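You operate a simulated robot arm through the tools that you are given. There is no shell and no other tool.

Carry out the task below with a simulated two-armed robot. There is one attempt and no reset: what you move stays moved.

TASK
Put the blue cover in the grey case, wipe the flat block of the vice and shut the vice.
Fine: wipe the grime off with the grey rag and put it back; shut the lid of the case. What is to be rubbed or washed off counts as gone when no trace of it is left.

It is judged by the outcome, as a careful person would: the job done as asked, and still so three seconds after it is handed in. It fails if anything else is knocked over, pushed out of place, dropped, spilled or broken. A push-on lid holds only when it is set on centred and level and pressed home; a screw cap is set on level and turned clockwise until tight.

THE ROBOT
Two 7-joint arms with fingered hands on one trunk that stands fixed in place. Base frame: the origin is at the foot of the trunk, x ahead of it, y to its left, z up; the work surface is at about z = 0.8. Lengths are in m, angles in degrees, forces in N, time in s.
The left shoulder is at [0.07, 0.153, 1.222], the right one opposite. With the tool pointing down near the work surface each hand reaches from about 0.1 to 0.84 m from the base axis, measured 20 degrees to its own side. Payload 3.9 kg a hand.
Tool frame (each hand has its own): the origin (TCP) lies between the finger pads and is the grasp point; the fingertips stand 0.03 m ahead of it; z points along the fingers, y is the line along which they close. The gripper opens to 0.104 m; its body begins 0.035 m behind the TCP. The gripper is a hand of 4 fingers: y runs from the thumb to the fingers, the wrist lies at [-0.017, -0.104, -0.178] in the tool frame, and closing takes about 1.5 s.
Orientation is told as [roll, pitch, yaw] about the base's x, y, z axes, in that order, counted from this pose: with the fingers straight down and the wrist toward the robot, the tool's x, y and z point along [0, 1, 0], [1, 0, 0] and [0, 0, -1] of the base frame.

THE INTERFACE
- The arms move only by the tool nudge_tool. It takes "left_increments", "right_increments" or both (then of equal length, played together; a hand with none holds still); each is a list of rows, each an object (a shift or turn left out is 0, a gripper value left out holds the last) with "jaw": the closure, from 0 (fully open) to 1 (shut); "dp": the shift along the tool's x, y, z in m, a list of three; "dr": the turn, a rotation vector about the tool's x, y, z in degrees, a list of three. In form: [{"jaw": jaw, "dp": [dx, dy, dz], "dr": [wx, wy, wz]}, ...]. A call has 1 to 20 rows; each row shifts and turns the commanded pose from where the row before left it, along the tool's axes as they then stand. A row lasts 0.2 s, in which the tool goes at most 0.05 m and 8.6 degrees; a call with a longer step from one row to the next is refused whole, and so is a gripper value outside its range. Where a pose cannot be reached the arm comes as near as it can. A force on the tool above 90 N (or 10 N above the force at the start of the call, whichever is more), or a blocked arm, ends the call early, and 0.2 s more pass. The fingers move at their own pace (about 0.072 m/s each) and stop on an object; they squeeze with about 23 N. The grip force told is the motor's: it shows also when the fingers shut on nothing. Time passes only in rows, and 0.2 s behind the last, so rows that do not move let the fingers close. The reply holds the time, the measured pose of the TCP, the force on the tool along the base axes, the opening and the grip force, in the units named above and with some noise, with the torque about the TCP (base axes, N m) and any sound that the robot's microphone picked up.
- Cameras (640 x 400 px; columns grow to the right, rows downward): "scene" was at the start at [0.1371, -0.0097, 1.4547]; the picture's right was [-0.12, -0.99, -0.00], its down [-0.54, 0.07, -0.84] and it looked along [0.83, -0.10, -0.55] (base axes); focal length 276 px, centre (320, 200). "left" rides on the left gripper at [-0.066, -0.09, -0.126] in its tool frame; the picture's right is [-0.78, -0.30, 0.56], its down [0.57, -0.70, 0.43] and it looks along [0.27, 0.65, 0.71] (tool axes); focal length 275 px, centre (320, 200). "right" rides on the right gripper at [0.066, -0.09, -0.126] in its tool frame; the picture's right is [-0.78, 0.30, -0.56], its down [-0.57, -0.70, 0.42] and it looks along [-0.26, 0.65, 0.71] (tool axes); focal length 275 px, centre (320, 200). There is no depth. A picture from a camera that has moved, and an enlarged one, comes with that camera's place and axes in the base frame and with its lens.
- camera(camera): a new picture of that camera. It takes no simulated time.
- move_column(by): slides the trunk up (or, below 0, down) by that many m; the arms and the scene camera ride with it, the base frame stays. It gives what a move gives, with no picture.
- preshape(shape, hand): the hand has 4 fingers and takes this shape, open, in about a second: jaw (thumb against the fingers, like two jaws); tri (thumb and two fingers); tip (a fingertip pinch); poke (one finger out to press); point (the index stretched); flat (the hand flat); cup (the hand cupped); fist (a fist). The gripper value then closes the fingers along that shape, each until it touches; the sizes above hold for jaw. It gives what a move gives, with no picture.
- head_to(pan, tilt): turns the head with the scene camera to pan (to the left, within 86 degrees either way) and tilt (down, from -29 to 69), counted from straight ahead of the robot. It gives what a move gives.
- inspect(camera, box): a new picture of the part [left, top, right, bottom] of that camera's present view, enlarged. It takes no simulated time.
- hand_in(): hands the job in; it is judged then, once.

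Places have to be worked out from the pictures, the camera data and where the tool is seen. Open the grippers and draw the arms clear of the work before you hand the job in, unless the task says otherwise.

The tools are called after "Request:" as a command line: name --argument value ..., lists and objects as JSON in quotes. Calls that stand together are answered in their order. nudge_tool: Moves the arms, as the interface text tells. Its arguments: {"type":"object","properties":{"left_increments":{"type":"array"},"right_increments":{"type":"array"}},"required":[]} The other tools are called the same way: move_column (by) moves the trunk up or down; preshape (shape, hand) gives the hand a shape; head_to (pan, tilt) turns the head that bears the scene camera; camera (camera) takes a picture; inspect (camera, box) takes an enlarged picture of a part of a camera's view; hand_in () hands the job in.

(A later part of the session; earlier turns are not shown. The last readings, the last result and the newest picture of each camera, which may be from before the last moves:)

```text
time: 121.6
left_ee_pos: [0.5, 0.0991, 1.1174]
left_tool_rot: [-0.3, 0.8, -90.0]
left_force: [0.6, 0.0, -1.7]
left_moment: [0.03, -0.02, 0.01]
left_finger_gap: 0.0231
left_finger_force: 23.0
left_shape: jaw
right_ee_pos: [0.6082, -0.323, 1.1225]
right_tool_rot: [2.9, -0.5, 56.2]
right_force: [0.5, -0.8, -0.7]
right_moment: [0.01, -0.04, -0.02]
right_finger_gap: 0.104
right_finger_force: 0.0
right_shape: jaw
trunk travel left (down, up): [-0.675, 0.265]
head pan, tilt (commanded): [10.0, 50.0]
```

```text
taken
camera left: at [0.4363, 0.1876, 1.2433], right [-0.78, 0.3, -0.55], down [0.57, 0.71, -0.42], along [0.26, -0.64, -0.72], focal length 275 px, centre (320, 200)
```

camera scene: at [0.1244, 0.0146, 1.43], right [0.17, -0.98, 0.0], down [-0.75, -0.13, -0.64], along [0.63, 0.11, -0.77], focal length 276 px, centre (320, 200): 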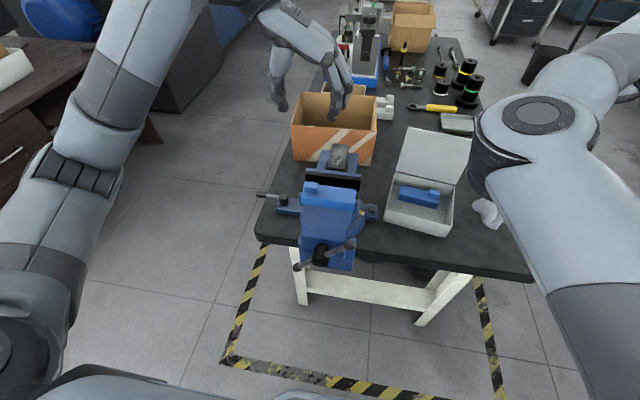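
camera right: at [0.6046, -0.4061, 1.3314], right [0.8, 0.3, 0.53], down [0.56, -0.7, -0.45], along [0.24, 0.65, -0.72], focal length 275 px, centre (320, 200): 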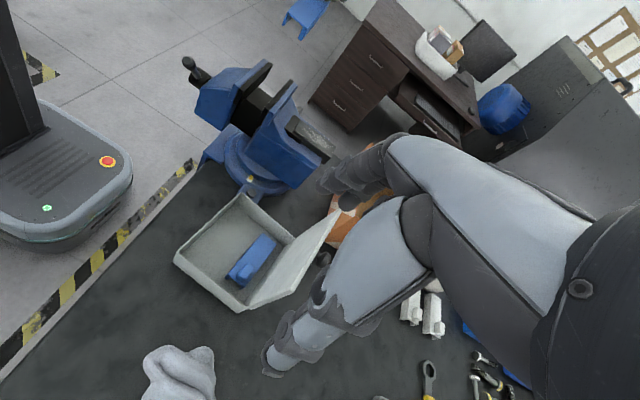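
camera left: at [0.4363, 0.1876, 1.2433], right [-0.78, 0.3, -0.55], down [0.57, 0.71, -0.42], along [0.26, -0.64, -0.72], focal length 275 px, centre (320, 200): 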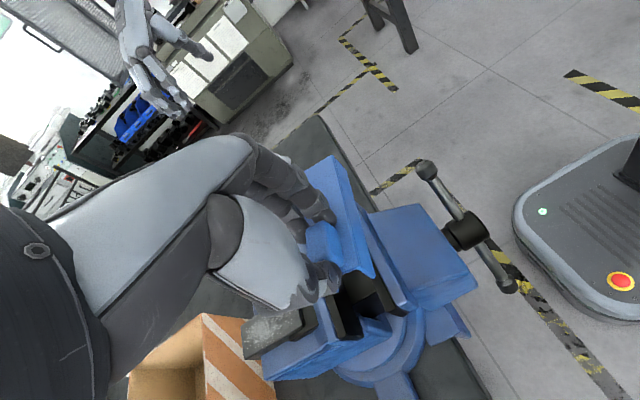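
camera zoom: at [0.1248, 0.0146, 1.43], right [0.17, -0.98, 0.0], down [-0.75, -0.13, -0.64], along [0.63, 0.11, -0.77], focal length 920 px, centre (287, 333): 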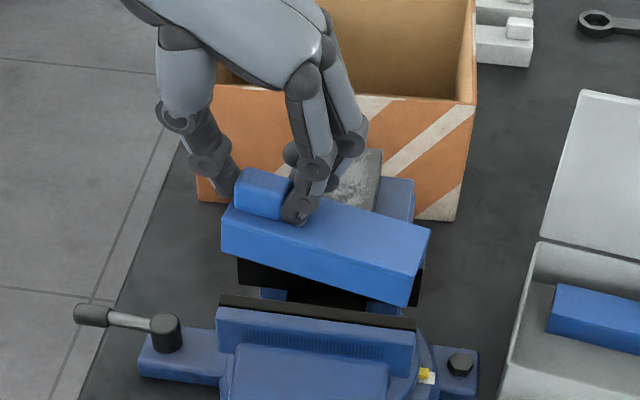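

The cover came up but looks slightly turned or drooping on its right side. I'll enlarge the left view to tell which.

Request:
inspect --camera "left" --box '[260, 130, 440, 310]'

Request:
inspect --camera "right" --box '[120, 0, 520, 250]'

```text
2.22 times, centred on (350, 220) of left
camera zoom: at [0.4363, 0.1876, 1.2433], right [-0.78, 0.3, -0.55], down [0.57, 0.71, -0.42], along [0.26, -0.64, -0.72], focal length 612 px, centre (253, 156)
```

zoom: 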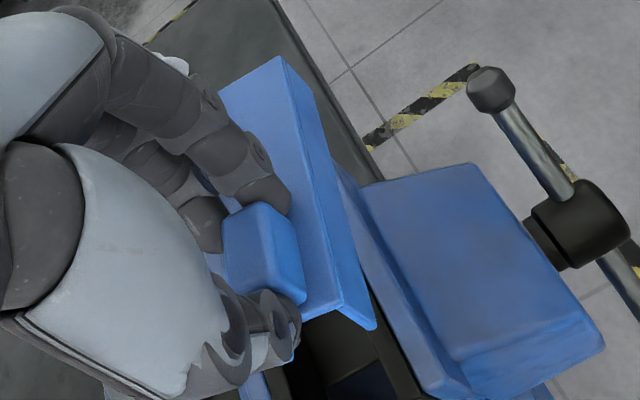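

```text
1.60 times, centred on (320, 125) of right
camera zoom: at [0.5089, -0.367, 1.2508], right [0.83, -0.21, 0.52], down [0.07, -0.89, -0.46], along [0.55, 0.42, -0.72], focal length 440 px, centre (320, 320)
```

zoom: 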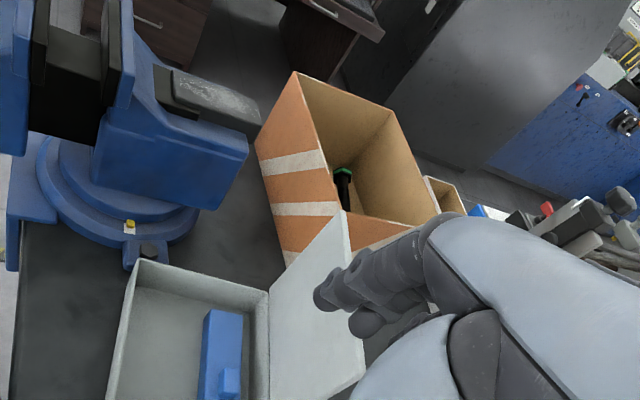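

It is mostly turned about −9° about the vertical, which happens to match the case's own −7.5°, and nearly level. So I can keep the hand at yaw −90. I'll carry it over the case.

Request:
nudge_tool --left_increments '[{"dp": [0, 0, -0.02]}, {"dp": [0.023, 0.0378, 0]}, {"dp": [0.023, 0.0378, 0]}, {"dp": [0.023, 0.0378, 0]}, {"dp": [0.023, 0.0378, 0]}, {"dp": [0.023, 0.0378, 0]}, {"dp": [0.0235, 0.0376, 0]}, {}]'

Request:
camera --camera "left"

Request:
camera --camera "scene"

Request:
camera --camera "right"

```text
time: 123.4
left_ee_pos: [0.6402, -0.1239, 1.1331]
left_tool_rot: [-0.3, 0.7, -90.0]
left_force: [-0.7, 0.1, -1.2]
left_moment: [0.01, 0.05, -0.02]
left_finger_gap: 0.023
left_finger_force: 22.6
left_shape: jaw
right_ee_pos: [0.6082, -0.3244, 1.1232]
right_tool_rot: [3.0, -0.5, 56.1]
right_force: [0.3, 0.1, 0.5]
right_moment: [-0.04, -0.03, -0.02]
right_finger_gap: 0.104
right_finger_force: 0.2
right_shape: jaw
trunk travel left (down, up): [-0.675, 0.265]
head pan, tilt (commanded): [10.0, 50.0]
```

```text
taken
camera left: at [0.5771, -0.0362, 1.2595], right [-0.78, 0.3, -0.55], down [0.57, 0.71, -0.42], along [0.26, -0.64, -0.72], focal length 275 px, centre (320, 200)
```

left: 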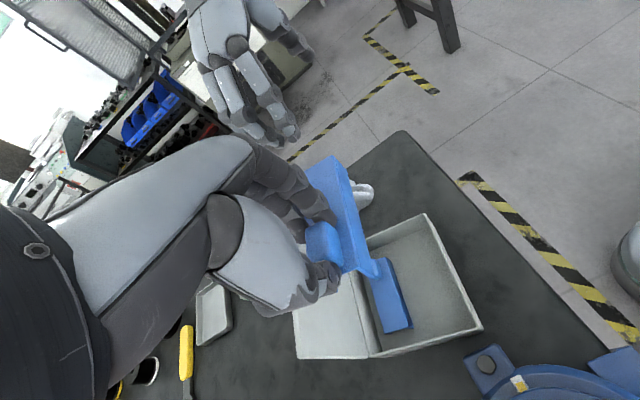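

```text
taken
camera scene: at [0.1247, 0.0155, 1.43], right [0.17, -0.98, 0.0], down [-0.75, -0.13, -0.64], along [0.63, 0.11, -0.77], focal length 276 px, centre (320, 200)
```

scene: 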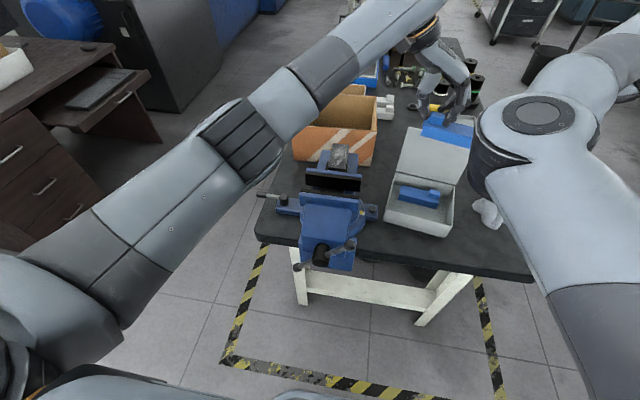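

```text
taken
camera right: at [0.5088, -0.3663, 1.251], right [0.83, -0.21, 0.52], down [0.07, -0.89, -0.46], along [0.55, 0.42, -0.72], focal length 275 px, centre (320, 200)
```

right: 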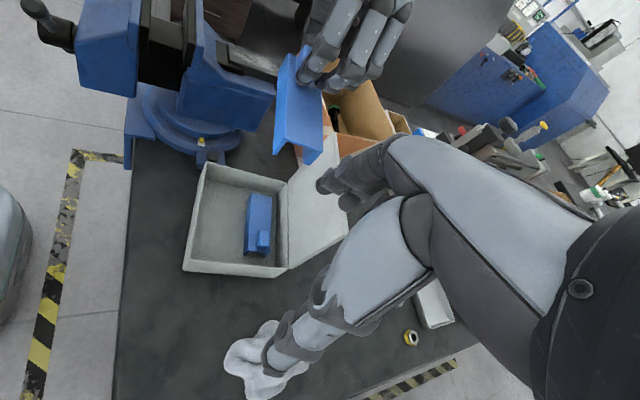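

Clean tracking this time. I'll fine-tune the position and lower until the cover is just above the rim.

Request:
nudge_tool --left_increments '[{"dp": [-0.0015, 0.0036, 0.03]}, {"dp": [0, 0, 0.04]}, {"dp": [0, 0, 0.04]}, {"dp": [0, 0, 0.04]}, {"dp": [0, 0, 0.035]}, {}]'

Request:
inspect --camera "scene" --box '[360, 100, 500, 250]'

Request:
camera --camera "left"

Request:
inspect --camera "right" --box '[150, 60, 400, 300]'

```text
time: 124.8
left_ee_pos: [0.6381, -0.1265, 0.9438]
left_tool_rot: [-0.3, 0.6, -90.0]
left_force: [0.3, 0.0, -1.7]
left_moment: [0.02, 0.0, 0.02]
left_finger_gap: 0.0228
left_finger_force: 23.1
left_shape: jaw
right_ee_pos: [0.6086, -0.3251, 1.1237]
right_tool_rot: [2.9, -0.5, 56.2]
right_force: [0.1, 0.1, 0.1]
right_moment: [0.03, -0.01, 0.0]
right_finger_gap: 0.1039
right_finger_force: 0.0
right_shape: jaw
trunk travel left (down, up): [-0.675, 0.265]
head pan, tilt (commanded): [10.0, 50.0]
```

```text
2.67 times, centred on (430, 175) of scene
camera zoom: at [0.1245, 0.0142, 1.43], right [0.17, -0.98, 0.0], down [-0.75, -0.13, -0.64], along [0.63, 0.11, -0.77], focal length 736 px, centre (27, 267)
```

zoom: 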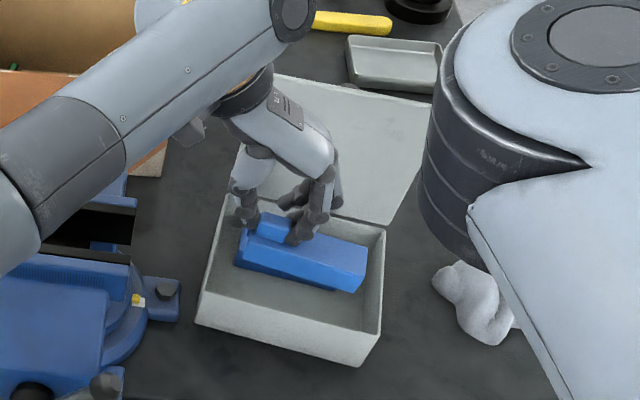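

```text
taken
camera left: at [0.5717, -0.0381, 1.0698], right [-0.78, 0.3, -0.55], down [0.57, 0.71, -0.42], along [0.26, -0.64, -0.72], focal length 275 px, centre (320, 200)
```

left: 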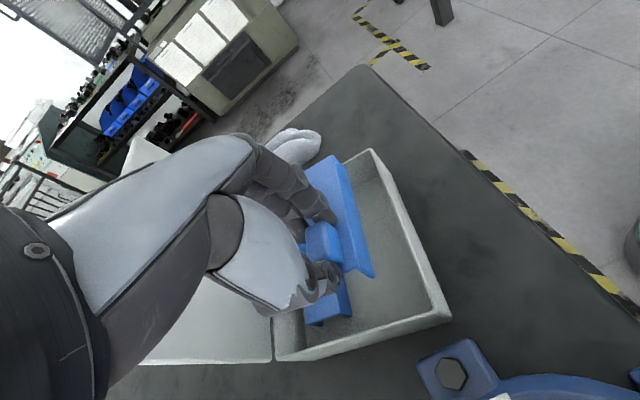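

```text
1.67 times, centred on (275, 180) of right
camera zoom: at [0.5087, -0.3673, 1.2508], right [0.83, -0.21, 0.52], down [0.07, -0.89, -0.46], along [0.55, 0.42, -0.72], focal length 459 px, centre (395, 233)
```

zoom: 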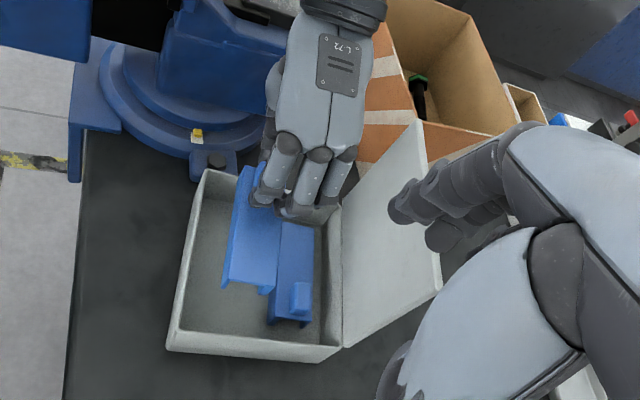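

The cover lies between the front wall (about 15 mm clear) and the other cover (about 24 mm clear), aligned with the case. I'll shift 4 mm forward and lower it to the floor in guarded steps.

Request:
nudge_tool --left_increments '[{"dp": [0.004, 0.001, 0.02]}, {"dp": [0, 0, 0.02]}, {"dp": [0, 0, 0.015]}, {"dp": [0, 0, 0.008]}, {"dp": [0, 0, 0.004]}, {}]'

Request:
inspect --camera "scene" --box '[360, 120, 480, 240]'

Request:
inspect --camera "right" --box '[150, 60, 400, 300]'

```text
time: 126.2
left_ee_pos: [0.6403, -0.1279, 0.8771]
left_tool_rot: [-0.2, 0.8, -90.0]
left_force: [0.7, -0.9, -0.1]
left_moment: [0.02, 0.01, 0.0]
left_finger_gap: 0.0227
left_finger_force: 23.0
left_shape: jaw
right_ee_pos: [0.6094, -0.3236, 1.1231]
right_tool_rot: [2.9, -0.6, 56.1]
right_force: [-0.5, -0.9, -0.4]
right_moment: [-0.02, -0.01, 0.01]
right_finger_gap: 0.1041
right_finger_force: 0.0
right_shape: jaw
trunk travel left (down, up): [-0.675, 0.265]
head pan, tilt (commanded): [10.0, 50.0]
```

```text
3.33 times, centred on (420, 180) of scene
camera zoom: at [0.1248, 0.0142, 1.43], right [0.17, -0.98, 0.0], down [-0.75, -0.13, -0.64], along [0.63, 0.11, -0.77], focal length 920 px, centre (-13, 267)
```

zoom: 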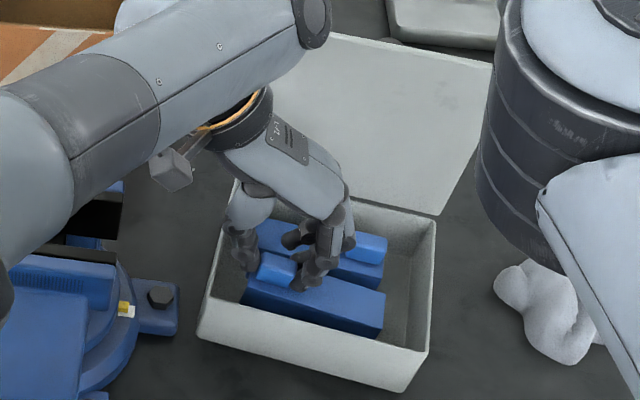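

```text
1.67 times, centred on (275, 180) of right
camera zoom: at [0.509, -0.3673, 1.2506], right [0.83, -0.21, 0.52], down [0.07, -0.89, -0.46], along [0.55, 0.42, -0.72], focal length 459 px, centre (395, 233)
```

zoom: 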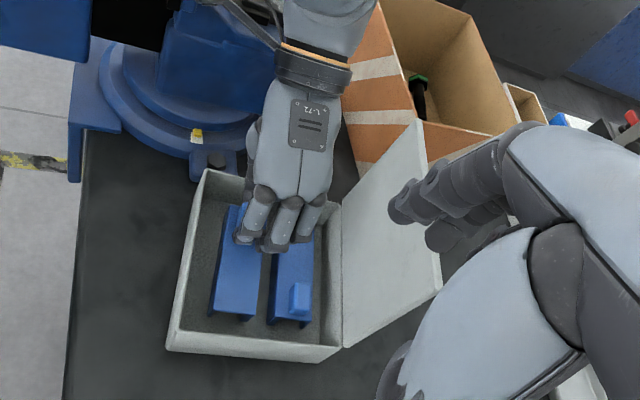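

The cover is inside, parallel to the other one. I'll lower the last millimetres until it touches the floor.

Request:
nudge_tool --left_increments '[{"dp": [0, 0, 0.003]}, {"dp": [0, 0, 0.003]}, {"dp": [0, 0, 0.002]}, {"dp": [0, 0, 0.002]}, {}]'

```text
time: 127.4
left_ee_pos: [0.639, -0.1283, 0.8727]
left_tool_rot: [-0.3, 0.7, -90.1]
left_force: [-0.3, -0.2, 0.3]
left_moment: [0.02, 0.01, -0.01]
left_finger_gap: 0.0231
left_finger_force: 23.7
left_shape: jaw
left hand out of reach, approached as far as the arm can: row 1
right_ee_pos: [0.6084, -0.3242, 1.1241]
right_tool_rot: [3.0, -0.5, 56.2]
right_force: [-0.1, 0.8, -0.4]
right_moment: [0.02, 0.01, 0.03]
right_finger_gap: 0.1039
right_finger_force: 0.0
right_shape: jaw
trunk travel left (down, up): [-0.675, 0.265]
head pan, tilt (commanded): [10.0, 50.0]
```

I'm close to the reach limit, but the weight on the hand is already lifting off. I'll lower the last bit using the trunk, in 3 mm steps.

Request:
move_column --by -0.003

Request:
move_column --by -0.003

```text
time: 127.9
left_ee_pos: [0.639, -0.1284, 0.8692]
left_tool_rot: [-0.3, 0.6, -90.0]
left_force: [-0.2, 0.1, 0.7]
left_moment: [-0.14, 0.06, -0.03]
left_finger_gap: 0.0229
left_finger_force: 23.0
left_shape: jaw
right_ee_pos: [0.6078, -0.3257, 1.1197]
right_tool_rot: [2.9, -0.5, 56.2]
right_force: [0.8, -0.5, 0.4]
right_moment: [-0.01, 0.04, 0.0]
right_finger_gap: 0.1041
right_finger_force: 0.0
right_shape: jaw
trunk travel left (down, up): [-0.672, 0.268]
head pan, tilt (commanded): [10.0, 50.0]
```

```text
time: 128.4
left_ee_pos: [0.6378, -0.1284, 0.8659]
left_tool_rot: [-0.2, 0.7, -90.1]
left_force: [0.0, 0.1, 3.5]
left_moment: [-0.34, 0.14, 0.0]
left_finger_gap: 0.0229
left_finger_force: 22.8
left_shape: jaw
right_ee_pos: [0.6085, -0.3245, 1.1166]
right_tool_rot: [2.9, -0.5, 56.2]
right_force: [0.2, 0.3, 0.5]
right_moment: [0.0, 0.01, -0.02]
right_finger_gap: 0.104
right_finger_force: 0.1
right_shape: jaw
trunk travel left (down, up): [-0.669, 0.271]
head pan, tilt (commanded): [10.0, 50.0]
```

The cover's lower end is touching the floor. One more small step lets it level out, then I'll open slightly, since the thumb is near the case's left wall, and lift out.

Request:
move_column --by -0.003

Request:
nudge_tool --left_increments '[{"jaw": 0.66}, {}, {}, {}, {"dp": [0, 0, -0.004]}, {"dp": [0, 0, -0.01]}, {"dp": [0, 0, -0.015]}, {"dp": [0, 0, -0.02]}, {}]'

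Request:
inspect --camera "scene" --box '[360, 120, 480, 240]'

Request:
inspect --camera "right" --box '[150, 60, 400, 300]'

```text
time: 129.0
left_ee_pos: [0.6373, -0.1287, 0.8654]
left_tool_rot: [-0.2, 0.6, -90.0]
left_force: [2.1, 1.9, 14.0]
left_moment: [-0.69, 0.24, 0.1]
left_finger_gap: 0.0225
left_finger_force: 23.1
left_shape: jaw
right_ee_pos: [0.6074, -0.326, 1.1147]
right_tool_rot: [2.9, -0.5, 56.1]
right_force: [0.4, -0.8, -0.2]
right_moment: [0.0, -0.03, -0.02]
right_finger_gap: 0.1039
right_finger_force: 0.1
right_shape: jaw
trunk travel left (down, up): [-0.666, 0.274]
head pan, tilt (commanded): [10.0, 50.0]
```

```text
time: 131.0
left_ee_pos: [0.6398, -0.1283, 0.9122]
left_tool_rot: [-0.4, 0.8, -89.9]
left_force: [-0.1, 0.1, 0.4]
left_moment: [0.01, -0.02, -0.02]
left_finger_gap: 0.0356
left_finger_force: 0.1
left_shape: jaw
right_ee_pos: [0.6094, -0.3244, 1.1137]
right_tool_rot: [2.9, -0.5, 56.2]
right_force: [0.5, -0.4, 0.2]
right_moment: [-0.01, 0.02, 0.01]
right_finger_gap: 0.104
right_finger_force: 0.1
right_shape: jaw
trunk travel left (down, up): [-0.666, 0.274]
head pan, tilt (commanded): [10.0, 50.0]
```

```text
3.33 times, centred on (420, 180) of scene
camera zoom: at [0.1246, 0.0142, 1.421], right [0.17, -0.98, 0.0], down [-0.75, -0.13, -0.64], along [0.63, 0.11, -0.77], focal length 920 px, centre (-13, 267)
```

zoom: 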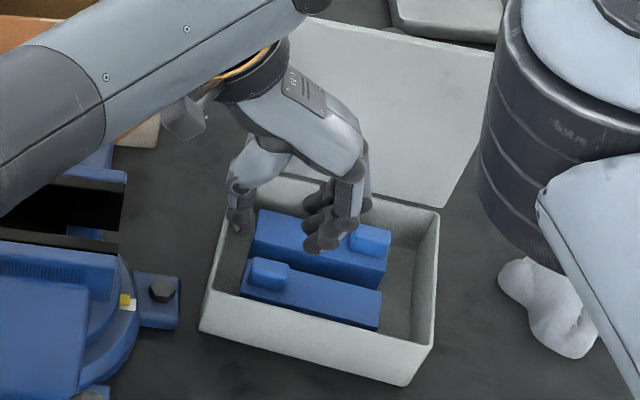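

```text
1.67 times, centred on (275, 180) of right
camera zoom: at [0.5088, -0.3674, 1.2417], right [0.83, -0.21, 0.52], down [0.07, -0.89, -0.46], along [0.55, 0.42, -0.72], focal length 459 px, centre (395, 233)
```

zoom: 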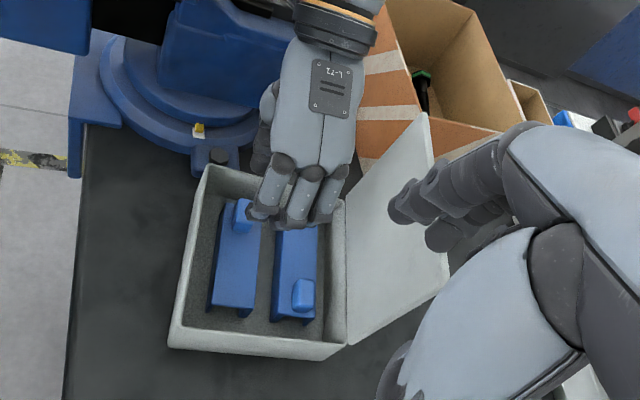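

The blue cover lies flat in the case beside the other one. Next is the lid, which I'll close with the right hand on its own side. First I'll take the left hand up and away to the left.

Request:
nudge_tool --left_increments '[{"dp": [0, 0, -0.04]}, {"dp": [0, 0, -0.045]}, {"dp": [0, 0, -0.045]}, {"dp": [0, 0, -0.045]}, {"dp": [0, 0, -0.045]}, {"dp": [-0.02, -0.04, 0]}, {"dp": [-0.02, -0.04, 0]}, {"dp": [-0.02, -0.04, 0]}, {"dp": [-0.02, -0.04, 0]}, {"dp": [-0.02, -0.04, 0]}, {"dp": [-0.02, -0.04, 0]}, {"dp": [-0.02, -0.04, 0]}, {}]'

Request:
nudge_tool --right_increments '[{"dp": [0, 0, -0.02], "dr": [0, 0, 8]}, {"dp": [0, 0, -0.02], "dr": [0, 0, 8]}, {"dr": [0, 0, 8]}, {"dr": [0, 0, 8]}, {"dr": [0, 0, 8]}, {"dr": [0, 0, 8]}, {"dr": [0, 0, 8]}, {}]'

Request:
head_to --pan -12 --tilt 42

Request:
camera --camera "scene"

```text
time: 133.8
left_ee_pos: [0.5002, 0.1453, 1.1381]
left_tool_rot: [-0.4, 0.8, -90.0]
left_force: [-0.2, 0.3, 0.1]
left_moment: [-0.02, 0.02, 0.02]
left_finger_gap: 0.0357
left_finger_force: 0.1
left_shape: jaw
right_ee_pos: [0.6086, -0.3254, 1.1135]
right_tool_rot: [3.0, -0.6, 56.3]
right_force: [-0.3, -1.1, 0.2]
right_moment: [-0.02, -0.02, 0.0]
right_finger_gap: 0.1039
right_finger_force: 0.0
right_shape: jaw
trunk travel left (down, up): [-0.666, 0.274]
head pan, tilt (commanded): [10.0, 50.0]
```

```text
time: 135.6
left_ee_pos: [0.5013, 0.1449, 1.1356]
left_tool_rot: [-0.4, 0.7, -90.0]
left_force: [1.1, -1.6, 0.2]
left_moment: [0.0, 0.01, 0.02]
left_finger_gap: 0.0354
left_finger_force: 0.0
left_shape: jaw
right_ee_pos: [0.6098, -0.327, 1.1541]
right_tool_rot: [2.1, 2.1, 0.0]
right_force: [-0.2, -0.4, -0.3]
right_moment: [0.0, -0.03, 0.0]
right_finger_gap: 0.1039
right_finger_force: 0.1
right_shape: jaw
trunk travel left (down, up): [-0.666, 0.274]
head pan, tilt (commanded): [10.0, 50.0]
```

```text
time: 136.4
left_ee_pos: [0.4982, 0.146, 1.1355]
left_tool_rot: [-0.4, 0.7, -90.0]
left_force: [-0.3, -0.2, -0.8]
left_moment: [0.03, -0.02, 0.01]
left_finger_gap: 0.0358
left_finger_force: 0.0
left_shape: jaw
right_ee_pos: [0.6095, -0.3256, 1.1539]
right_tool_rot: [2.1, 2.0, 0.1]
right_force: [-0.3, 0.3, -0.3]
right_moment: [0.0, 0.01, 0.01]
right_finger_gap: 0.104
right_finger_force: 0.1
right_shape: jaw
trunk travel left (down, up): [-0.666, 0.274]
head pan, tilt (commanded): [-12.0, 42.0]
```

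```text
taken
camera scene: at [0.1305, -0.0161, 1.4322], right [-0.21, -0.98, 0.0], down [-0.65, 0.14, -0.74], along [0.73, -0.15, -0.67], focal length 276 px, centre (320, 200)
```

scene: 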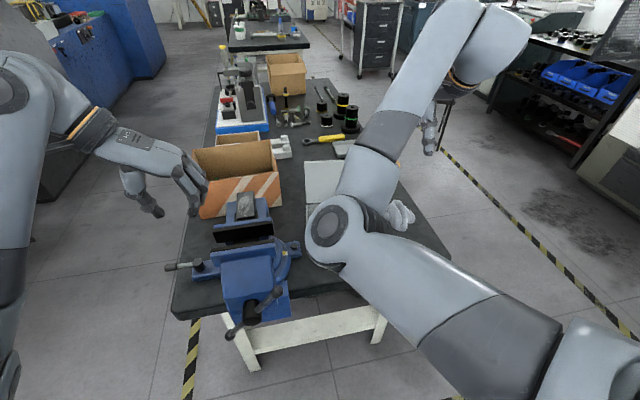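

The right arm's elbow has ended up on the inside, like the left's did, so I'll fix it the same way: reach forward near the centre, then turn the hand outward. First I'll move the left arm further left for room.

Request:
nudge_tool --left_increments '[{"dp": [-0.01, -0.04, 0]}, {"dp": [-0.01, -0.04, 0]}, {"dp": [-0.01, -0.04, 0]}, {"dp": [-0.01, -0.03, 0]}, {}, {}, {}, {}]' --right_increments '[{"dp": [0, 0.035, 0]}, {"dp": [0, 0.035, 0]}, {"dp": [0.035, 0.01, 0]}, {"dp": [0.04, 0, 0]}, {"dp": [0.04, 0, 0]}, {"dp": [0.04, 0, 0]}, {"dp": [0.04, 0, 0]}, {}]'

Request:
camera --camera "scene"

```text
time: 138.2
left_ee_pos: [0.4607, 0.2955, 1.1375]
left_tool_rot: [-0.3, 0.8, -90.0]
left_force: [0.8, 0.3, -0.1]
left_moment: [0.01, -0.03, -0.01]
left_finger_gap: 0.035
left_finger_force: 0.1
left_shape: jaw
right_ee_pos: [0.6887, -0.1312, 1.1579]
right_tool_rot: [2.0, 2.2, 0.2]
right_force: [-1.0, -0.8, 0.2]
right_moment: [0.03, -0.01, -0.01]
right_finger_gap: 0.104
right_finger_force: 0.1
right_shape: jaw
trunk travel left (down, up): [-0.666, 0.274]
head pan, tilt (commanded): [-12.0, 42.0]
```

```text
taken
camera scene: at [0.1308, -0.0173, 1.4322], right [-0.21, -0.98, 0.0], down [-0.65, 0.14, -0.74], along [0.73, -0.15, -0.67], focal length 276 px, centre (320, 200)
```

scene: 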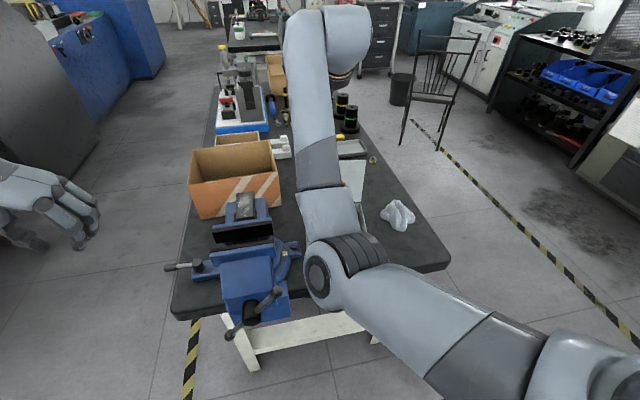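

The right arm went over without blocking. Now I'll turn the right hand counter-clockwise to yaw +90 here.

Request:
nudge_tool --right_increments '[{"dr": [0, 0, -8]}, {"dr": [0, 0, -8]}, {"dr": [0, 0, -8]}, {"dr": [0, 0, -8]}, {"dr": [0, 0, -8]}, {"dr": [0, 0, -8]}, {"dr": [0, 0, -8]}, {"dr": [0, 0, -8]}, {"dr": [0, 0, -8]}, {"dr": [0, 0, -8]}, {"dr": [0, 0, -8]}, {}]'

Request:
camera --camera "scene"

```text
time: 140.8
left_ee_pos: [0.4594, 0.2974, 1.1388]
left_tool_rot: [-0.3, 0.7, -90.0]
left_force: [-0.8, -0.8, -0.2]
left_moment: [-0.01, 0.0, -0.03]
left_finger_gap: 0.0351
left_finger_force: 0.1
left_shape: jaw
right_ee_pos: [0.6897, -0.1316, 1.1571]
right_tool_rot: [2.2, -2.1, 88.2]
right_force: [0.2, 0.0, 1.2]
right_moment: [0.0, 0.0, 0.0]
right_finger_gap: 0.1041
right_finger_force: 0.0
right_shape: jaw
trunk travel left (down, up): [-0.666, 0.274]
head pan, tilt (commanded): [-12.0, 42.0]
```

```text
taken
camera scene: at [0.1305, -0.0162, 1.4323], right [-0.21, -0.98, 0.0], down [-0.65, 0.14, -0.74], along [0.73, -0.15, -0.67], focal length 276 px, centre (320, 200)
```

scene: 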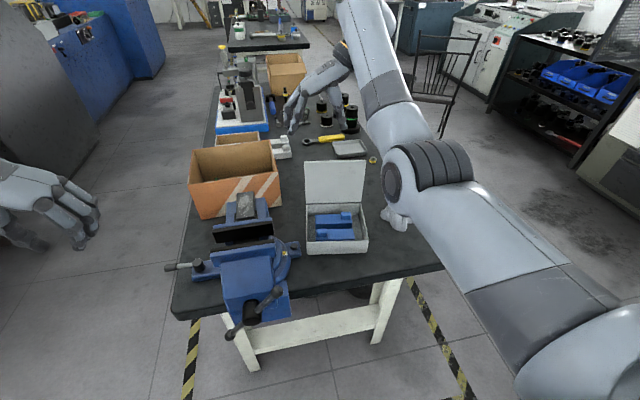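

Good, the right elbow is swinging outward. I'll go a bit across to the left and then draw the hand back toward its own side to bring the elbow fully out.

Request:
nudge_tool --right_increments '[{"dp": [0.006, 0.042, -0.008]}, {"dp": [0.006, 0.042, -0.008]}, {"dp": [0.006, 0.042, -0.008]}, {"dp": [0.006, 0.042, -0.008]}, {"dp": [0.006, 0.036, -0.008]}, {"dp": [0.027, -0.03, 0]}, {"dp": [0.027, -0.03, 0]}, {"dp": [0.027, -0.03, 0]}, {"dp": [0.027, -0.03, 0]}, {"dp": [0.027, -0.03, 0]}, {"dp": [0.027, -0.03, 0]}, {}]'

Request:
camera --camera "scene"

```text
time: 143.4
left_ee_pos: [0.4602, 0.297, 1.1378]
left_tool_rot: [-0.4, 0.6, -90.0]
left_force: [0.9, 0.0, -0.9]
left_moment: [0.0, 0.03, -0.01]
left_finger_gap: 0.0354
left_finger_force: 0.0
left_shape: jaw
right_ee_pos: [0.4993, -0.1002, 1.2048]
right_tool_rot: [2.4, -1.9, 88.1]
right_force: [-0.5, -0.3, 1.0]
right_moment: [0.01, 0.03, 0.03]
right_finger_gap: 0.104
right_finger_force: 0.0
right_shape: jaw
trunk travel left (down, up): [-0.666, 0.274]
head pan, tilt (commanded): [-12.0, 42.0]
```

```text
taken
camera scene: at [0.1314, -0.0151, 1.4322], right [-0.21, -0.98, 0.0], down [-0.66, 0.14, -0.74], along [0.73, -0.16, -0.67], focal length 276 px, centre (320, 200)
```

scene: 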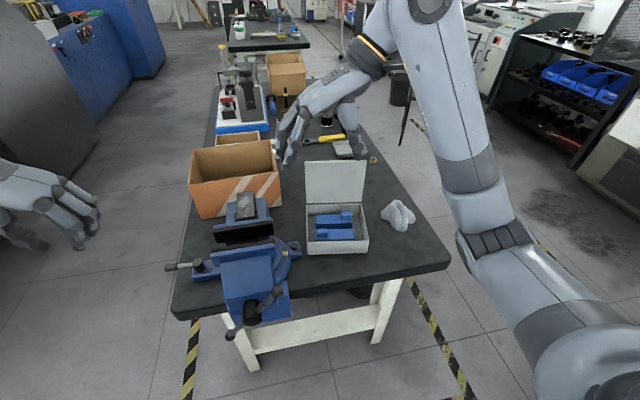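

The right elbow is out to the right now. I'll rotate the right hand to yaw 0 and measure the open lid.

Request:
nudge_tool --right_increments '[{"dr": [0, 0, 8]}, {"dr": [0, 0, 8]}, {"dr": [0, 0, 8]}, {"dr": [0, 0, 8]}, {"dr": [0, 0, 8]}, {"dr": [0, 0, 8]}, {"dr": [0, 0, 8]}, {"dr": [0, 0, 8]}, {"dr": [0, 0, 8]}, {"dr": [0, 0, 8]}, {"dr": [0, 0, 8]}, {}]'

Request:
inspect --camera "scene" --box '[280, 140, 440, 270]'

Request:
camera --camera "right"

Request:
camera --camera "scene"

```text
time: 146.0
left_ee_pos: [0.4608, 0.296, 1.1382]
left_tool_rot: [-0.4, 0.8, -90.1]
left_force: [-0.7, 0.5, 0.7]
left_moment: [0.01, 0.01, -0.03]
left_finger_gap: 0.0353
left_finger_force: 0.0
left_shape: jaw
right_ee_pos: [0.5003, -0.103, 1.2068]
right_tool_rot: [2.1, 2.1, 0.1]
right_force: [-0.2, 0.2, -0.3]
right_moment: [-0.02, 0.01, -0.01]
right_finger_gap: 0.1039
right_finger_force: 0.1
right_shape: jaw
trunk travel left (down, up): [-0.666, 0.274]
head pan, tilt (commanded): [-12.0, 42.0]
```

```text
3.08 times, centred on (360, 205) of scene
camera zoom: at [0.1304, -0.0166, 1.4323], right [-0.21, -0.98, 0.0], down [-0.65, 0.14, -0.74], along [0.73, -0.15, -0.67], focal length 849 px, centre (197, 185)
```

zoom: 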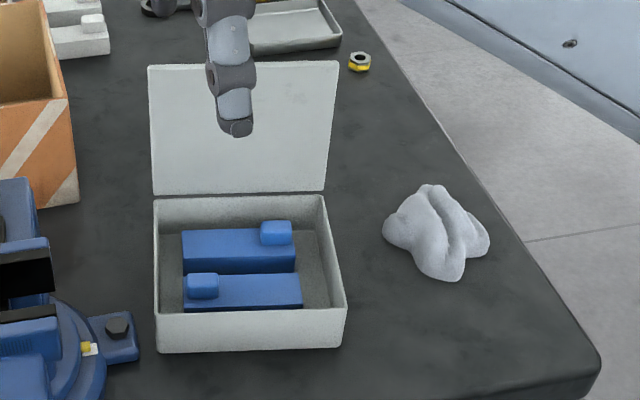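

```text
taken
camera right: at [0.4146, -0.0412, 1.3374], right [0.32, -0.79, 0.52], down [-0.72, -0.56, -0.42], along [0.62, -0.24, -0.75], focal length 275 px, centre (320, 200)
```

right: 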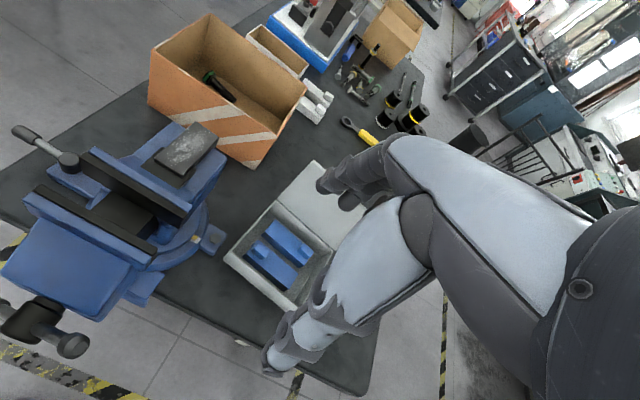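

```text
taken
camera scene: at [0.1304, -0.0166, 1.4323], right [-0.21, -0.98, 0.0], down [-0.65, 0.14, -0.74], along [0.73, -0.15, -0.67], focal length 276 px, centre (320, 200)
```

scene: 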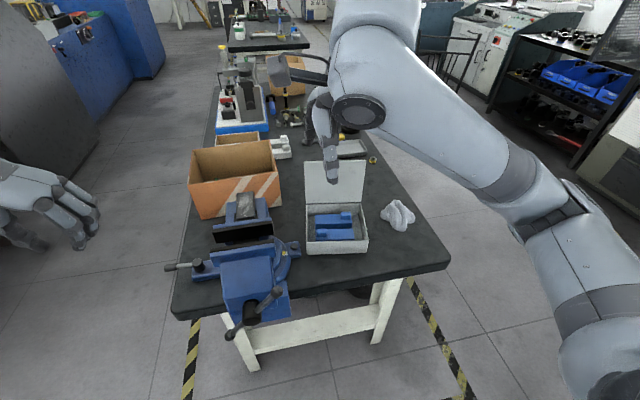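

The lid stands at about 93°, its top edge from (0.757, −0.106) to (0.730, −0.273) at z≈1.005. I'll bring the right hand above its right part, clear of the knob, with the lid edge to pass between thumb and fingers.

Request:
nudge_tool --right_increments '[{"jaw": 0.45, "dp": [-0.017, 0.0343, 0.018]}, {"dp": [-0.017, 0.0343, 0.018], "dr": [-1, -1, 0]}, {"dp": [-0.017, 0.0343, 0.018], "dr": [-1.1, -1.1, 0]}, {"dp": [-0.017, 0.0343, 0.018]}, {"dp": [-0.017, 0.0343, 0.018]}, {"dp": [-0.017, 0.0343, 0.018]}, {"dp": [-0.017, 0.0343, 0.016], "dr": [0, 0, 4]}, {"dr": [0, 0, 4]}, {}]'

Request:
camera --camera "right"

Request:
inspect --camera "scene" --box '[280, 110, 460, 270]'

```text
time: 148.0
left_ee_pos: [0.4601, 0.2952, 1.1387]
left_tool_rot: [-0.4, 0.7, -90.0]
left_force: [0.2, 0.3, 0.6]
left_moment: [-0.02, 0.02, -0.04]
left_finger_gap: 0.0353
left_finger_force: 0.1
left_shape: jaw
right_ee_pos: [0.7414, -0.2221, 1.0769]
right_tool_rot: [0.0, 0.0, -7.9]
right_force: [0.4, 0.6, -0.1]
right_moment: [-0.01, -0.02, -0.02]
right_finger_gap: 0.0575
right_finger_force: 0.1
right_shape: jaw
trunk travel left (down, up): [-0.666, 0.274]
head pan, tilt (commanded): [-12.0, 42.0]
```

```text
taken
camera right: at [0.6609, -0.1445, 1.2024], right [0.19, -0.81, 0.56], down [-0.77, -0.47, -0.42], along [0.61, -0.35, -0.71], focal length 275 px, centre (320, 200)
```

right: 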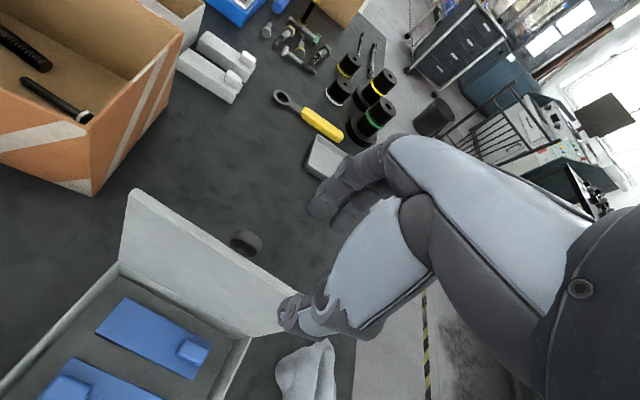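

```text
2.50 times, centred on (370, 190) of scene
camera zoom: at [0.1306, -0.0164, 1.4322], right [-0.21, -0.98, 0.0], down [-0.65, 0.14, -0.74], along [0.73, -0.15, -0.67], focal length 690 px, centre (195, 225)
```

zoom: 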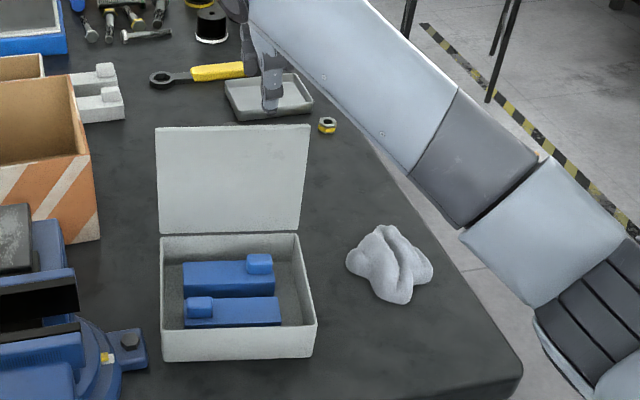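

The lid edge is centred between thumb and fingers, within about 5 mm, and the knob is clear to the left. I'll lower over the edge.

Request:
nudge_tool --right_increments '[{"dp": [0, -0.004, 0.018]}, {"dp": [0, 0, 0.018]}, {"dp": [0, 0, 0.018]}, {"dp": [0, 0, 0.014]}, {}]'

Request:
camera --camera "right"

Request:
inspect --camera "scene" --box '[280, 110, 460, 270]'

```text
time: 149.2
left_ee_pos: [0.461, 0.2961, 1.1381]
left_tool_rot: [-0.3, 0.6, -90.0]
left_force: [-0.2, -0.3, 0.2]
left_moment: [0.0, -0.02, -0.02]
left_finger_gap: 0.0353
left_finger_force: 0.0
left_shape: jaw
right_ee_pos: [0.7353, -0.2185, 1.0087]
right_tool_rot: [0.0, 0.0, -7.9]
right_force: [-0.9, 0.9, -0.7]
right_moment: [0.03, 0.01, 0.01]
right_finger_gap: 0.0576
right_finger_force: 0.1
right_shape: jaw
trunk travel left (down, up): [-0.666, 0.274]
head pan, tilt (commanded): [-12.0, 42.0]
```

```text
taken
camera right: at [0.6566, -0.1403, 1.135], right [0.19, -0.81, 0.56], down [-0.77, -0.47, -0.42], along [0.61, -0.35, -0.71], focal length 275 px, centre (320, 200)
```

right: 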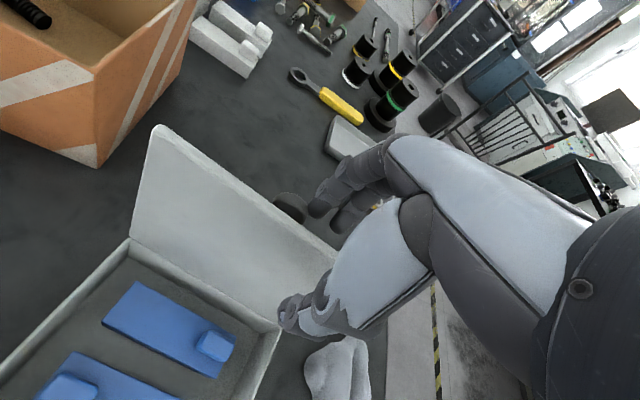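

```text
2.50 times, centred on (370, 190) of scene
camera zoom: at [0.1305, -0.0162, 1.4323], right [-0.21, -0.98, 0.0], down [-0.65, 0.14, -0.74], along [0.73, -0.15, -0.67], focal length 690 px, centre (195, 225)
```

zoom: 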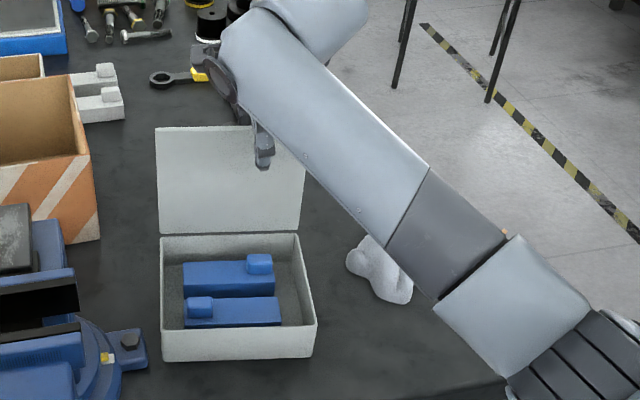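

The lid edge is between thumb and fingers. I'll narrow the grip to a loose cage and start tipping the lid toward me along its arc.

Request:
nudge_tool --right_increments '[{"jaw": 0.76}, {}, {}, {"dp": [0, -0.0105, 0.0004], "dr": [-4, 0, 0]}, {"dp": [0, -0.0105, 0.0004], "dr": [-4, 0, 0]}, {"dp": [0, -0.0105, 0.0004], "dr": [-4, 0, 0]}, {}]'

Request:
camera --camera "right"

Request:
inspect --camera "scene" --box '[280, 110, 460, 270]'

```text
time: 150.8
left_ee_pos: [0.4606, 0.297, 1.1383]
left_tool_rot: [-0.4, 0.7, -90.1]
left_force: [-0.8, -0.5, 0.0]
left_moment: [0.01, 0.0, 0.03]
left_finger_gap: 0.0358
left_finger_force: 0.1
left_shape: jaw
right_ee_pos: [0.7053, -0.214, 1.0075]
right_tool_rot: [0.0, -11.9, -7.8]
right_force: [-0.3, 0.2, -0.2]
right_moment: [-0.03, -0.03, 0.01]
right_finger_gap: 0.0257
right_finger_force: 0.0
right_shape: jaw
trunk travel left (down, up): [-0.666, 0.274]
head pan, tilt (commanded): [-12.0, 42.0]
```

```text
taken
camera right: at [0.6011, -0.1324, 1.1106], right [0.07, -0.79, 0.61], down [-0.67, -0.49, -0.56], along [0.74, -0.37, -0.56], focal length 275 px, centre (320, 200)
```

right: 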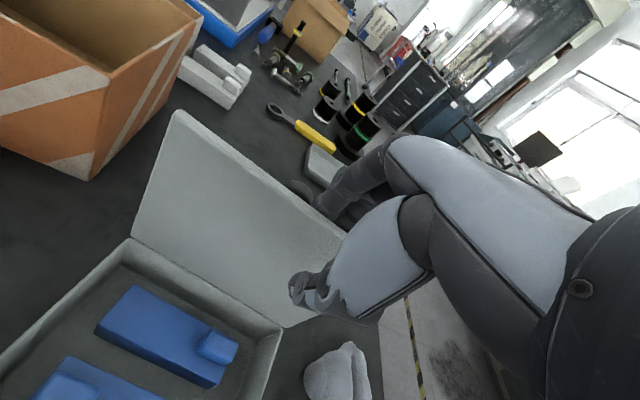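

```text
2.50 times, centred on (370, 190) of scene
camera zoom: at [0.1309, -0.0161, 1.4322], right [-0.21, -0.98, 0.0], down [-0.65, 0.14, -0.74], along [0.73, -0.15, -0.67], focal length 690 px, centre (195, 225)
```

zoom: 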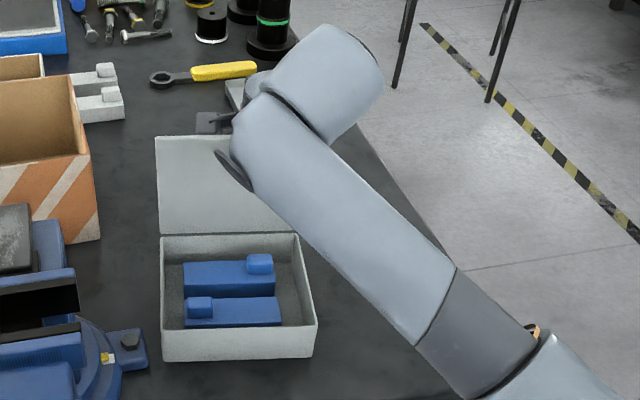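

The lid follows in the cage with no force. I'll continue the arc.

Request:
nudge_tool --right_increments '[{"dp": [0, -0.0131, 0.0006], "dr": [-5, 0, 0]}, {"dp": [0, -0.0131, 0.0006], "dr": [-5, 0, 0]}, {"dp": [0, -0.0131, 0.0006], "dr": [-5, 0, 0]}, {"dp": [0, -0.0131, 0.0006], "dr": [-5, 0, 0]}, {"dp": [0, -0.0131, 0.0006], "dr": [-5, 0, 0]}, {}]'

Request:
camera --camera "right"

Request:
inspect --camera "scene" --box '[280, 110, 460, 270]'

```text
time: 152.2
left_ee_pos: [0.4621, 0.2971, 1.1389]
left_tool_rot: [-0.5, 0.7, -90.0]
left_force: [0.0, -0.5, 0.2]
left_moment: [0.03, 0.03, 0.02]
left_finger_gap: 0.0351
left_finger_force: 0.0
left_shape: jaw
right_ee_pos: [0.6459, -0.2057, 0.9788]
right_tool_rot: [0.0, -37.0, -7.8]
right_force: [0.1, -0.1, 0.0]
right_moment: [-0.03, 0.01, -0.02]
right_finger_gap: 0.025
right_finger_force: 0.1
right_shape: jaw
trunk travel left (down, up): [-0.666, 0.274]
head pan, tilt (commanded): [-12.0, 42.0]
```

```text
taken
camera right: at [0.5092, -0.1198, 1.0251], right [-0.2, -0.76, 0.62], down [-0.38, -0.53, -0.76], along [0.9, -0.39, -0.18], focal length 275 px, centre (320, 200)
```

right: 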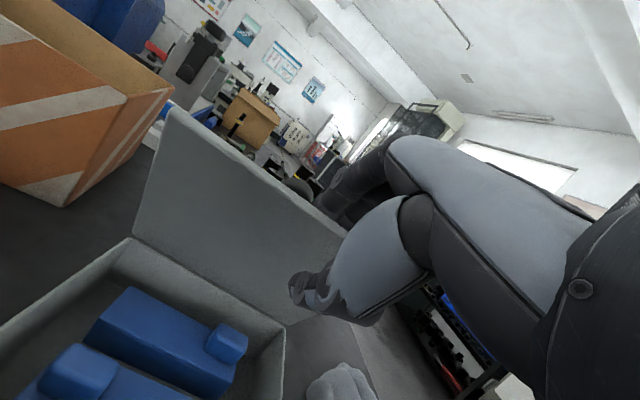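

```text
2.50 times, centred on (370, 190) of scene
camera zoom: at [0.1309, -0.0164, 1.4322], right [-0.21, -0.98, 0.0], down [-0.65, 0.14, -0.74], along [0.73, -0.15, -0.67], focal length 690 px, centre (195, 225)
```

zoom: 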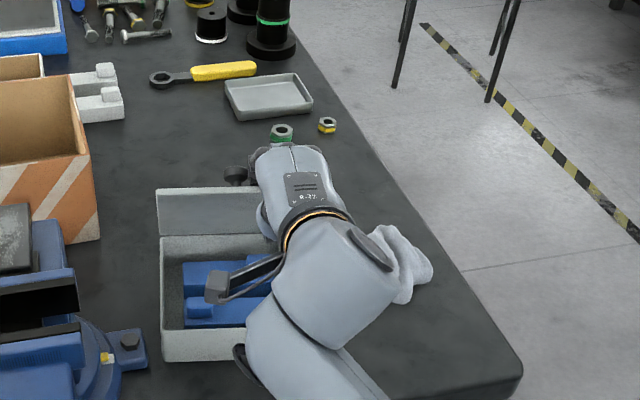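

The lid is at about 55° and following smoothly. Continuing down the arc.

Request:
nudge_tool --right_increments '[{"dp": [0, -0.0131, 0.0006], "dr": [-5, 0, 0]}, {"dp": [0, -0.0131, 0.0006], "dr": [-5, 0, 0]}, {"dp": [0, -0.0131, 0.0006], "dr": [-5, 0, 0]}, {"dp": [0, -0.0131, 0.0006], "dr": [-5, 0, 0]}, {}]'

Request:
camera --camera "right"

Request:
inspect --camera "scene" --box '[280, 110, 460, 270]'

```text
time: 153.4
left_ee_pos: [0.46, 0.296, 1.1371]
left_tool_rot: [-0.3, 0.7, -90.0]
left_force: [0.0, 0.6, 0.0]
left_moment: [0.0, -0.02, 0.0]
left_finger_gap: 0.0354
left_finger_force: 0.1
left_shape: jaw
right_ee_pos: [0.6146, -0.2043, 0.9524]
right_tool_rot: [0.3, -55.6, -8.7]
right_force: [0.4, -0.3, 0.2]
right_moment: [-0.01, 0.0, 0.02]
right_finger_gap: 0.0253
right_finger_force: 0.1
right_shape: jaw
right hand out of reach, approached as far as the arm can: row 4
trunk travel left (down, up): [-0.666, 0.274]
head pan, tilt (commanded): [-12.0, 42.0]
```

```text
taken
camera right: at [0.4707, -0.1159, 0.9484], right [-0.4, -0.73, 0.56], down [-0.13, -0.56, -0.82], along [0.91, -0.4, 0.13], focal length 275 px, centre (320, 200)
```

right: 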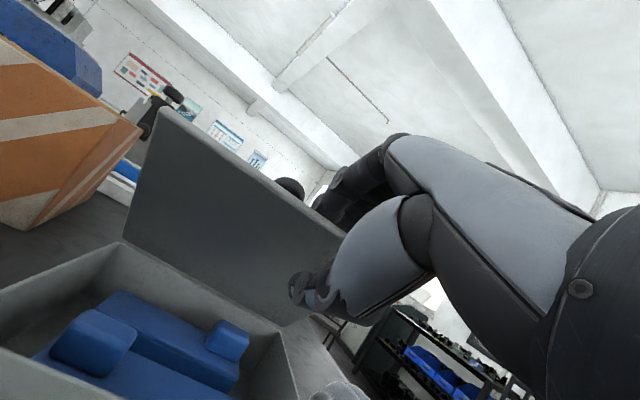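

```text
2.50 times, centred on (370, 190) of scene
camera zoom: at [0.1306, -0.0163, 1.4322], right [-0.21, -0.98, 0.0], down [-0.65, 0.14, -0.74], along [0.73, -0.15, -0.67], focal length 690 px, centre (195, 225)
```

zoom: 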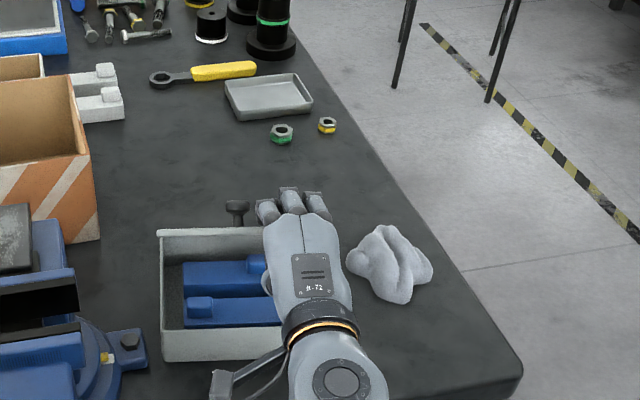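

The wrist reached its pitch limit with the lid near 38°, resting on the thumb. I'll loosen the cage slightly and lower straight along the arc without turning further.

Request:
nudge_tool --right_increments '[{"jaw": 0.62}, {}, {"dp": [0, -0.0122, 0.0017]}, {"dp": [0, -0.0122, 0.0017]}, {"dp": [0, -0.0122, 0.0017]}, {"dp": [0, -0.0122, 0.0017]}, {}]'

Request:
camera --camera "right"

Request:
inspect --camera "scene" --box '[280, 130, 460, 290]'

```text
time: 155.0
left_ee_pos: [0.4603, 0.2976, 1.139]
left_tool_rot: [-0.4, 0.7, -90.1]
left_force: [0.7, 0.0, 0.0]
left_moment: [-0.03, -0.02, -0.01]
left_finger_gap: 0.0355
left_finger_force: 0.1
left_shape: jaw
right_ee_pos: [0.5916, -0.2017, 0.9052]
right_tool_rot: [0.1, -56.8, -7.8]
right_force: [-0.9, 0.4, 0.2]
right_moment: [-0.01, -0.02, 0.01]
right_finger_gap: 0.0393
right_finger_force: 0.0
right_shape: jaw
trunk travel left (down, up): [-0.666, 0.274]
head pan, tilt (commanded): [-12.0, 42.0]
```

```text
taken
camera right: at [0.4483, -0.1143, 0.8981], right [-0.41, -0.73, 0.55], down [-0.1, -0.56, -0.82], along [0.91, -0.39, 0.15], focal length 275 px, centre (320, 200)
```

right: 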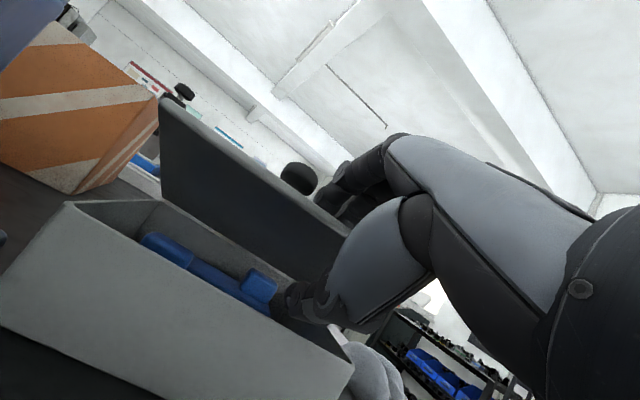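

```text
2.50 times, centred on (370, 210) of scene
camera zoom: at [0.1305, -0.0157, 1.4323], right [-0.21, -0.98, 0.0], down [-0.65, 0.14, -0.74], along [0.73, -0.15, -0.67], focal length 690 px, centre (195, 175)
```

zoom: 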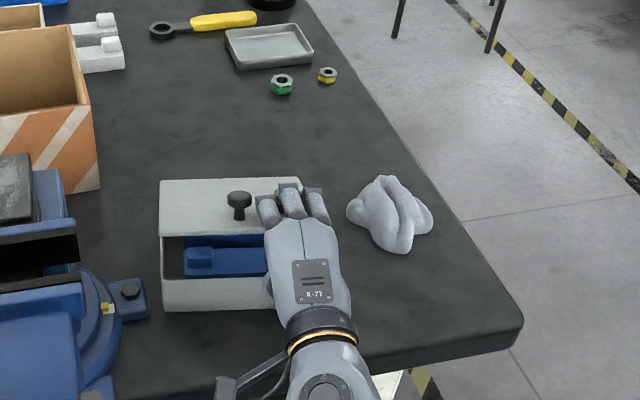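

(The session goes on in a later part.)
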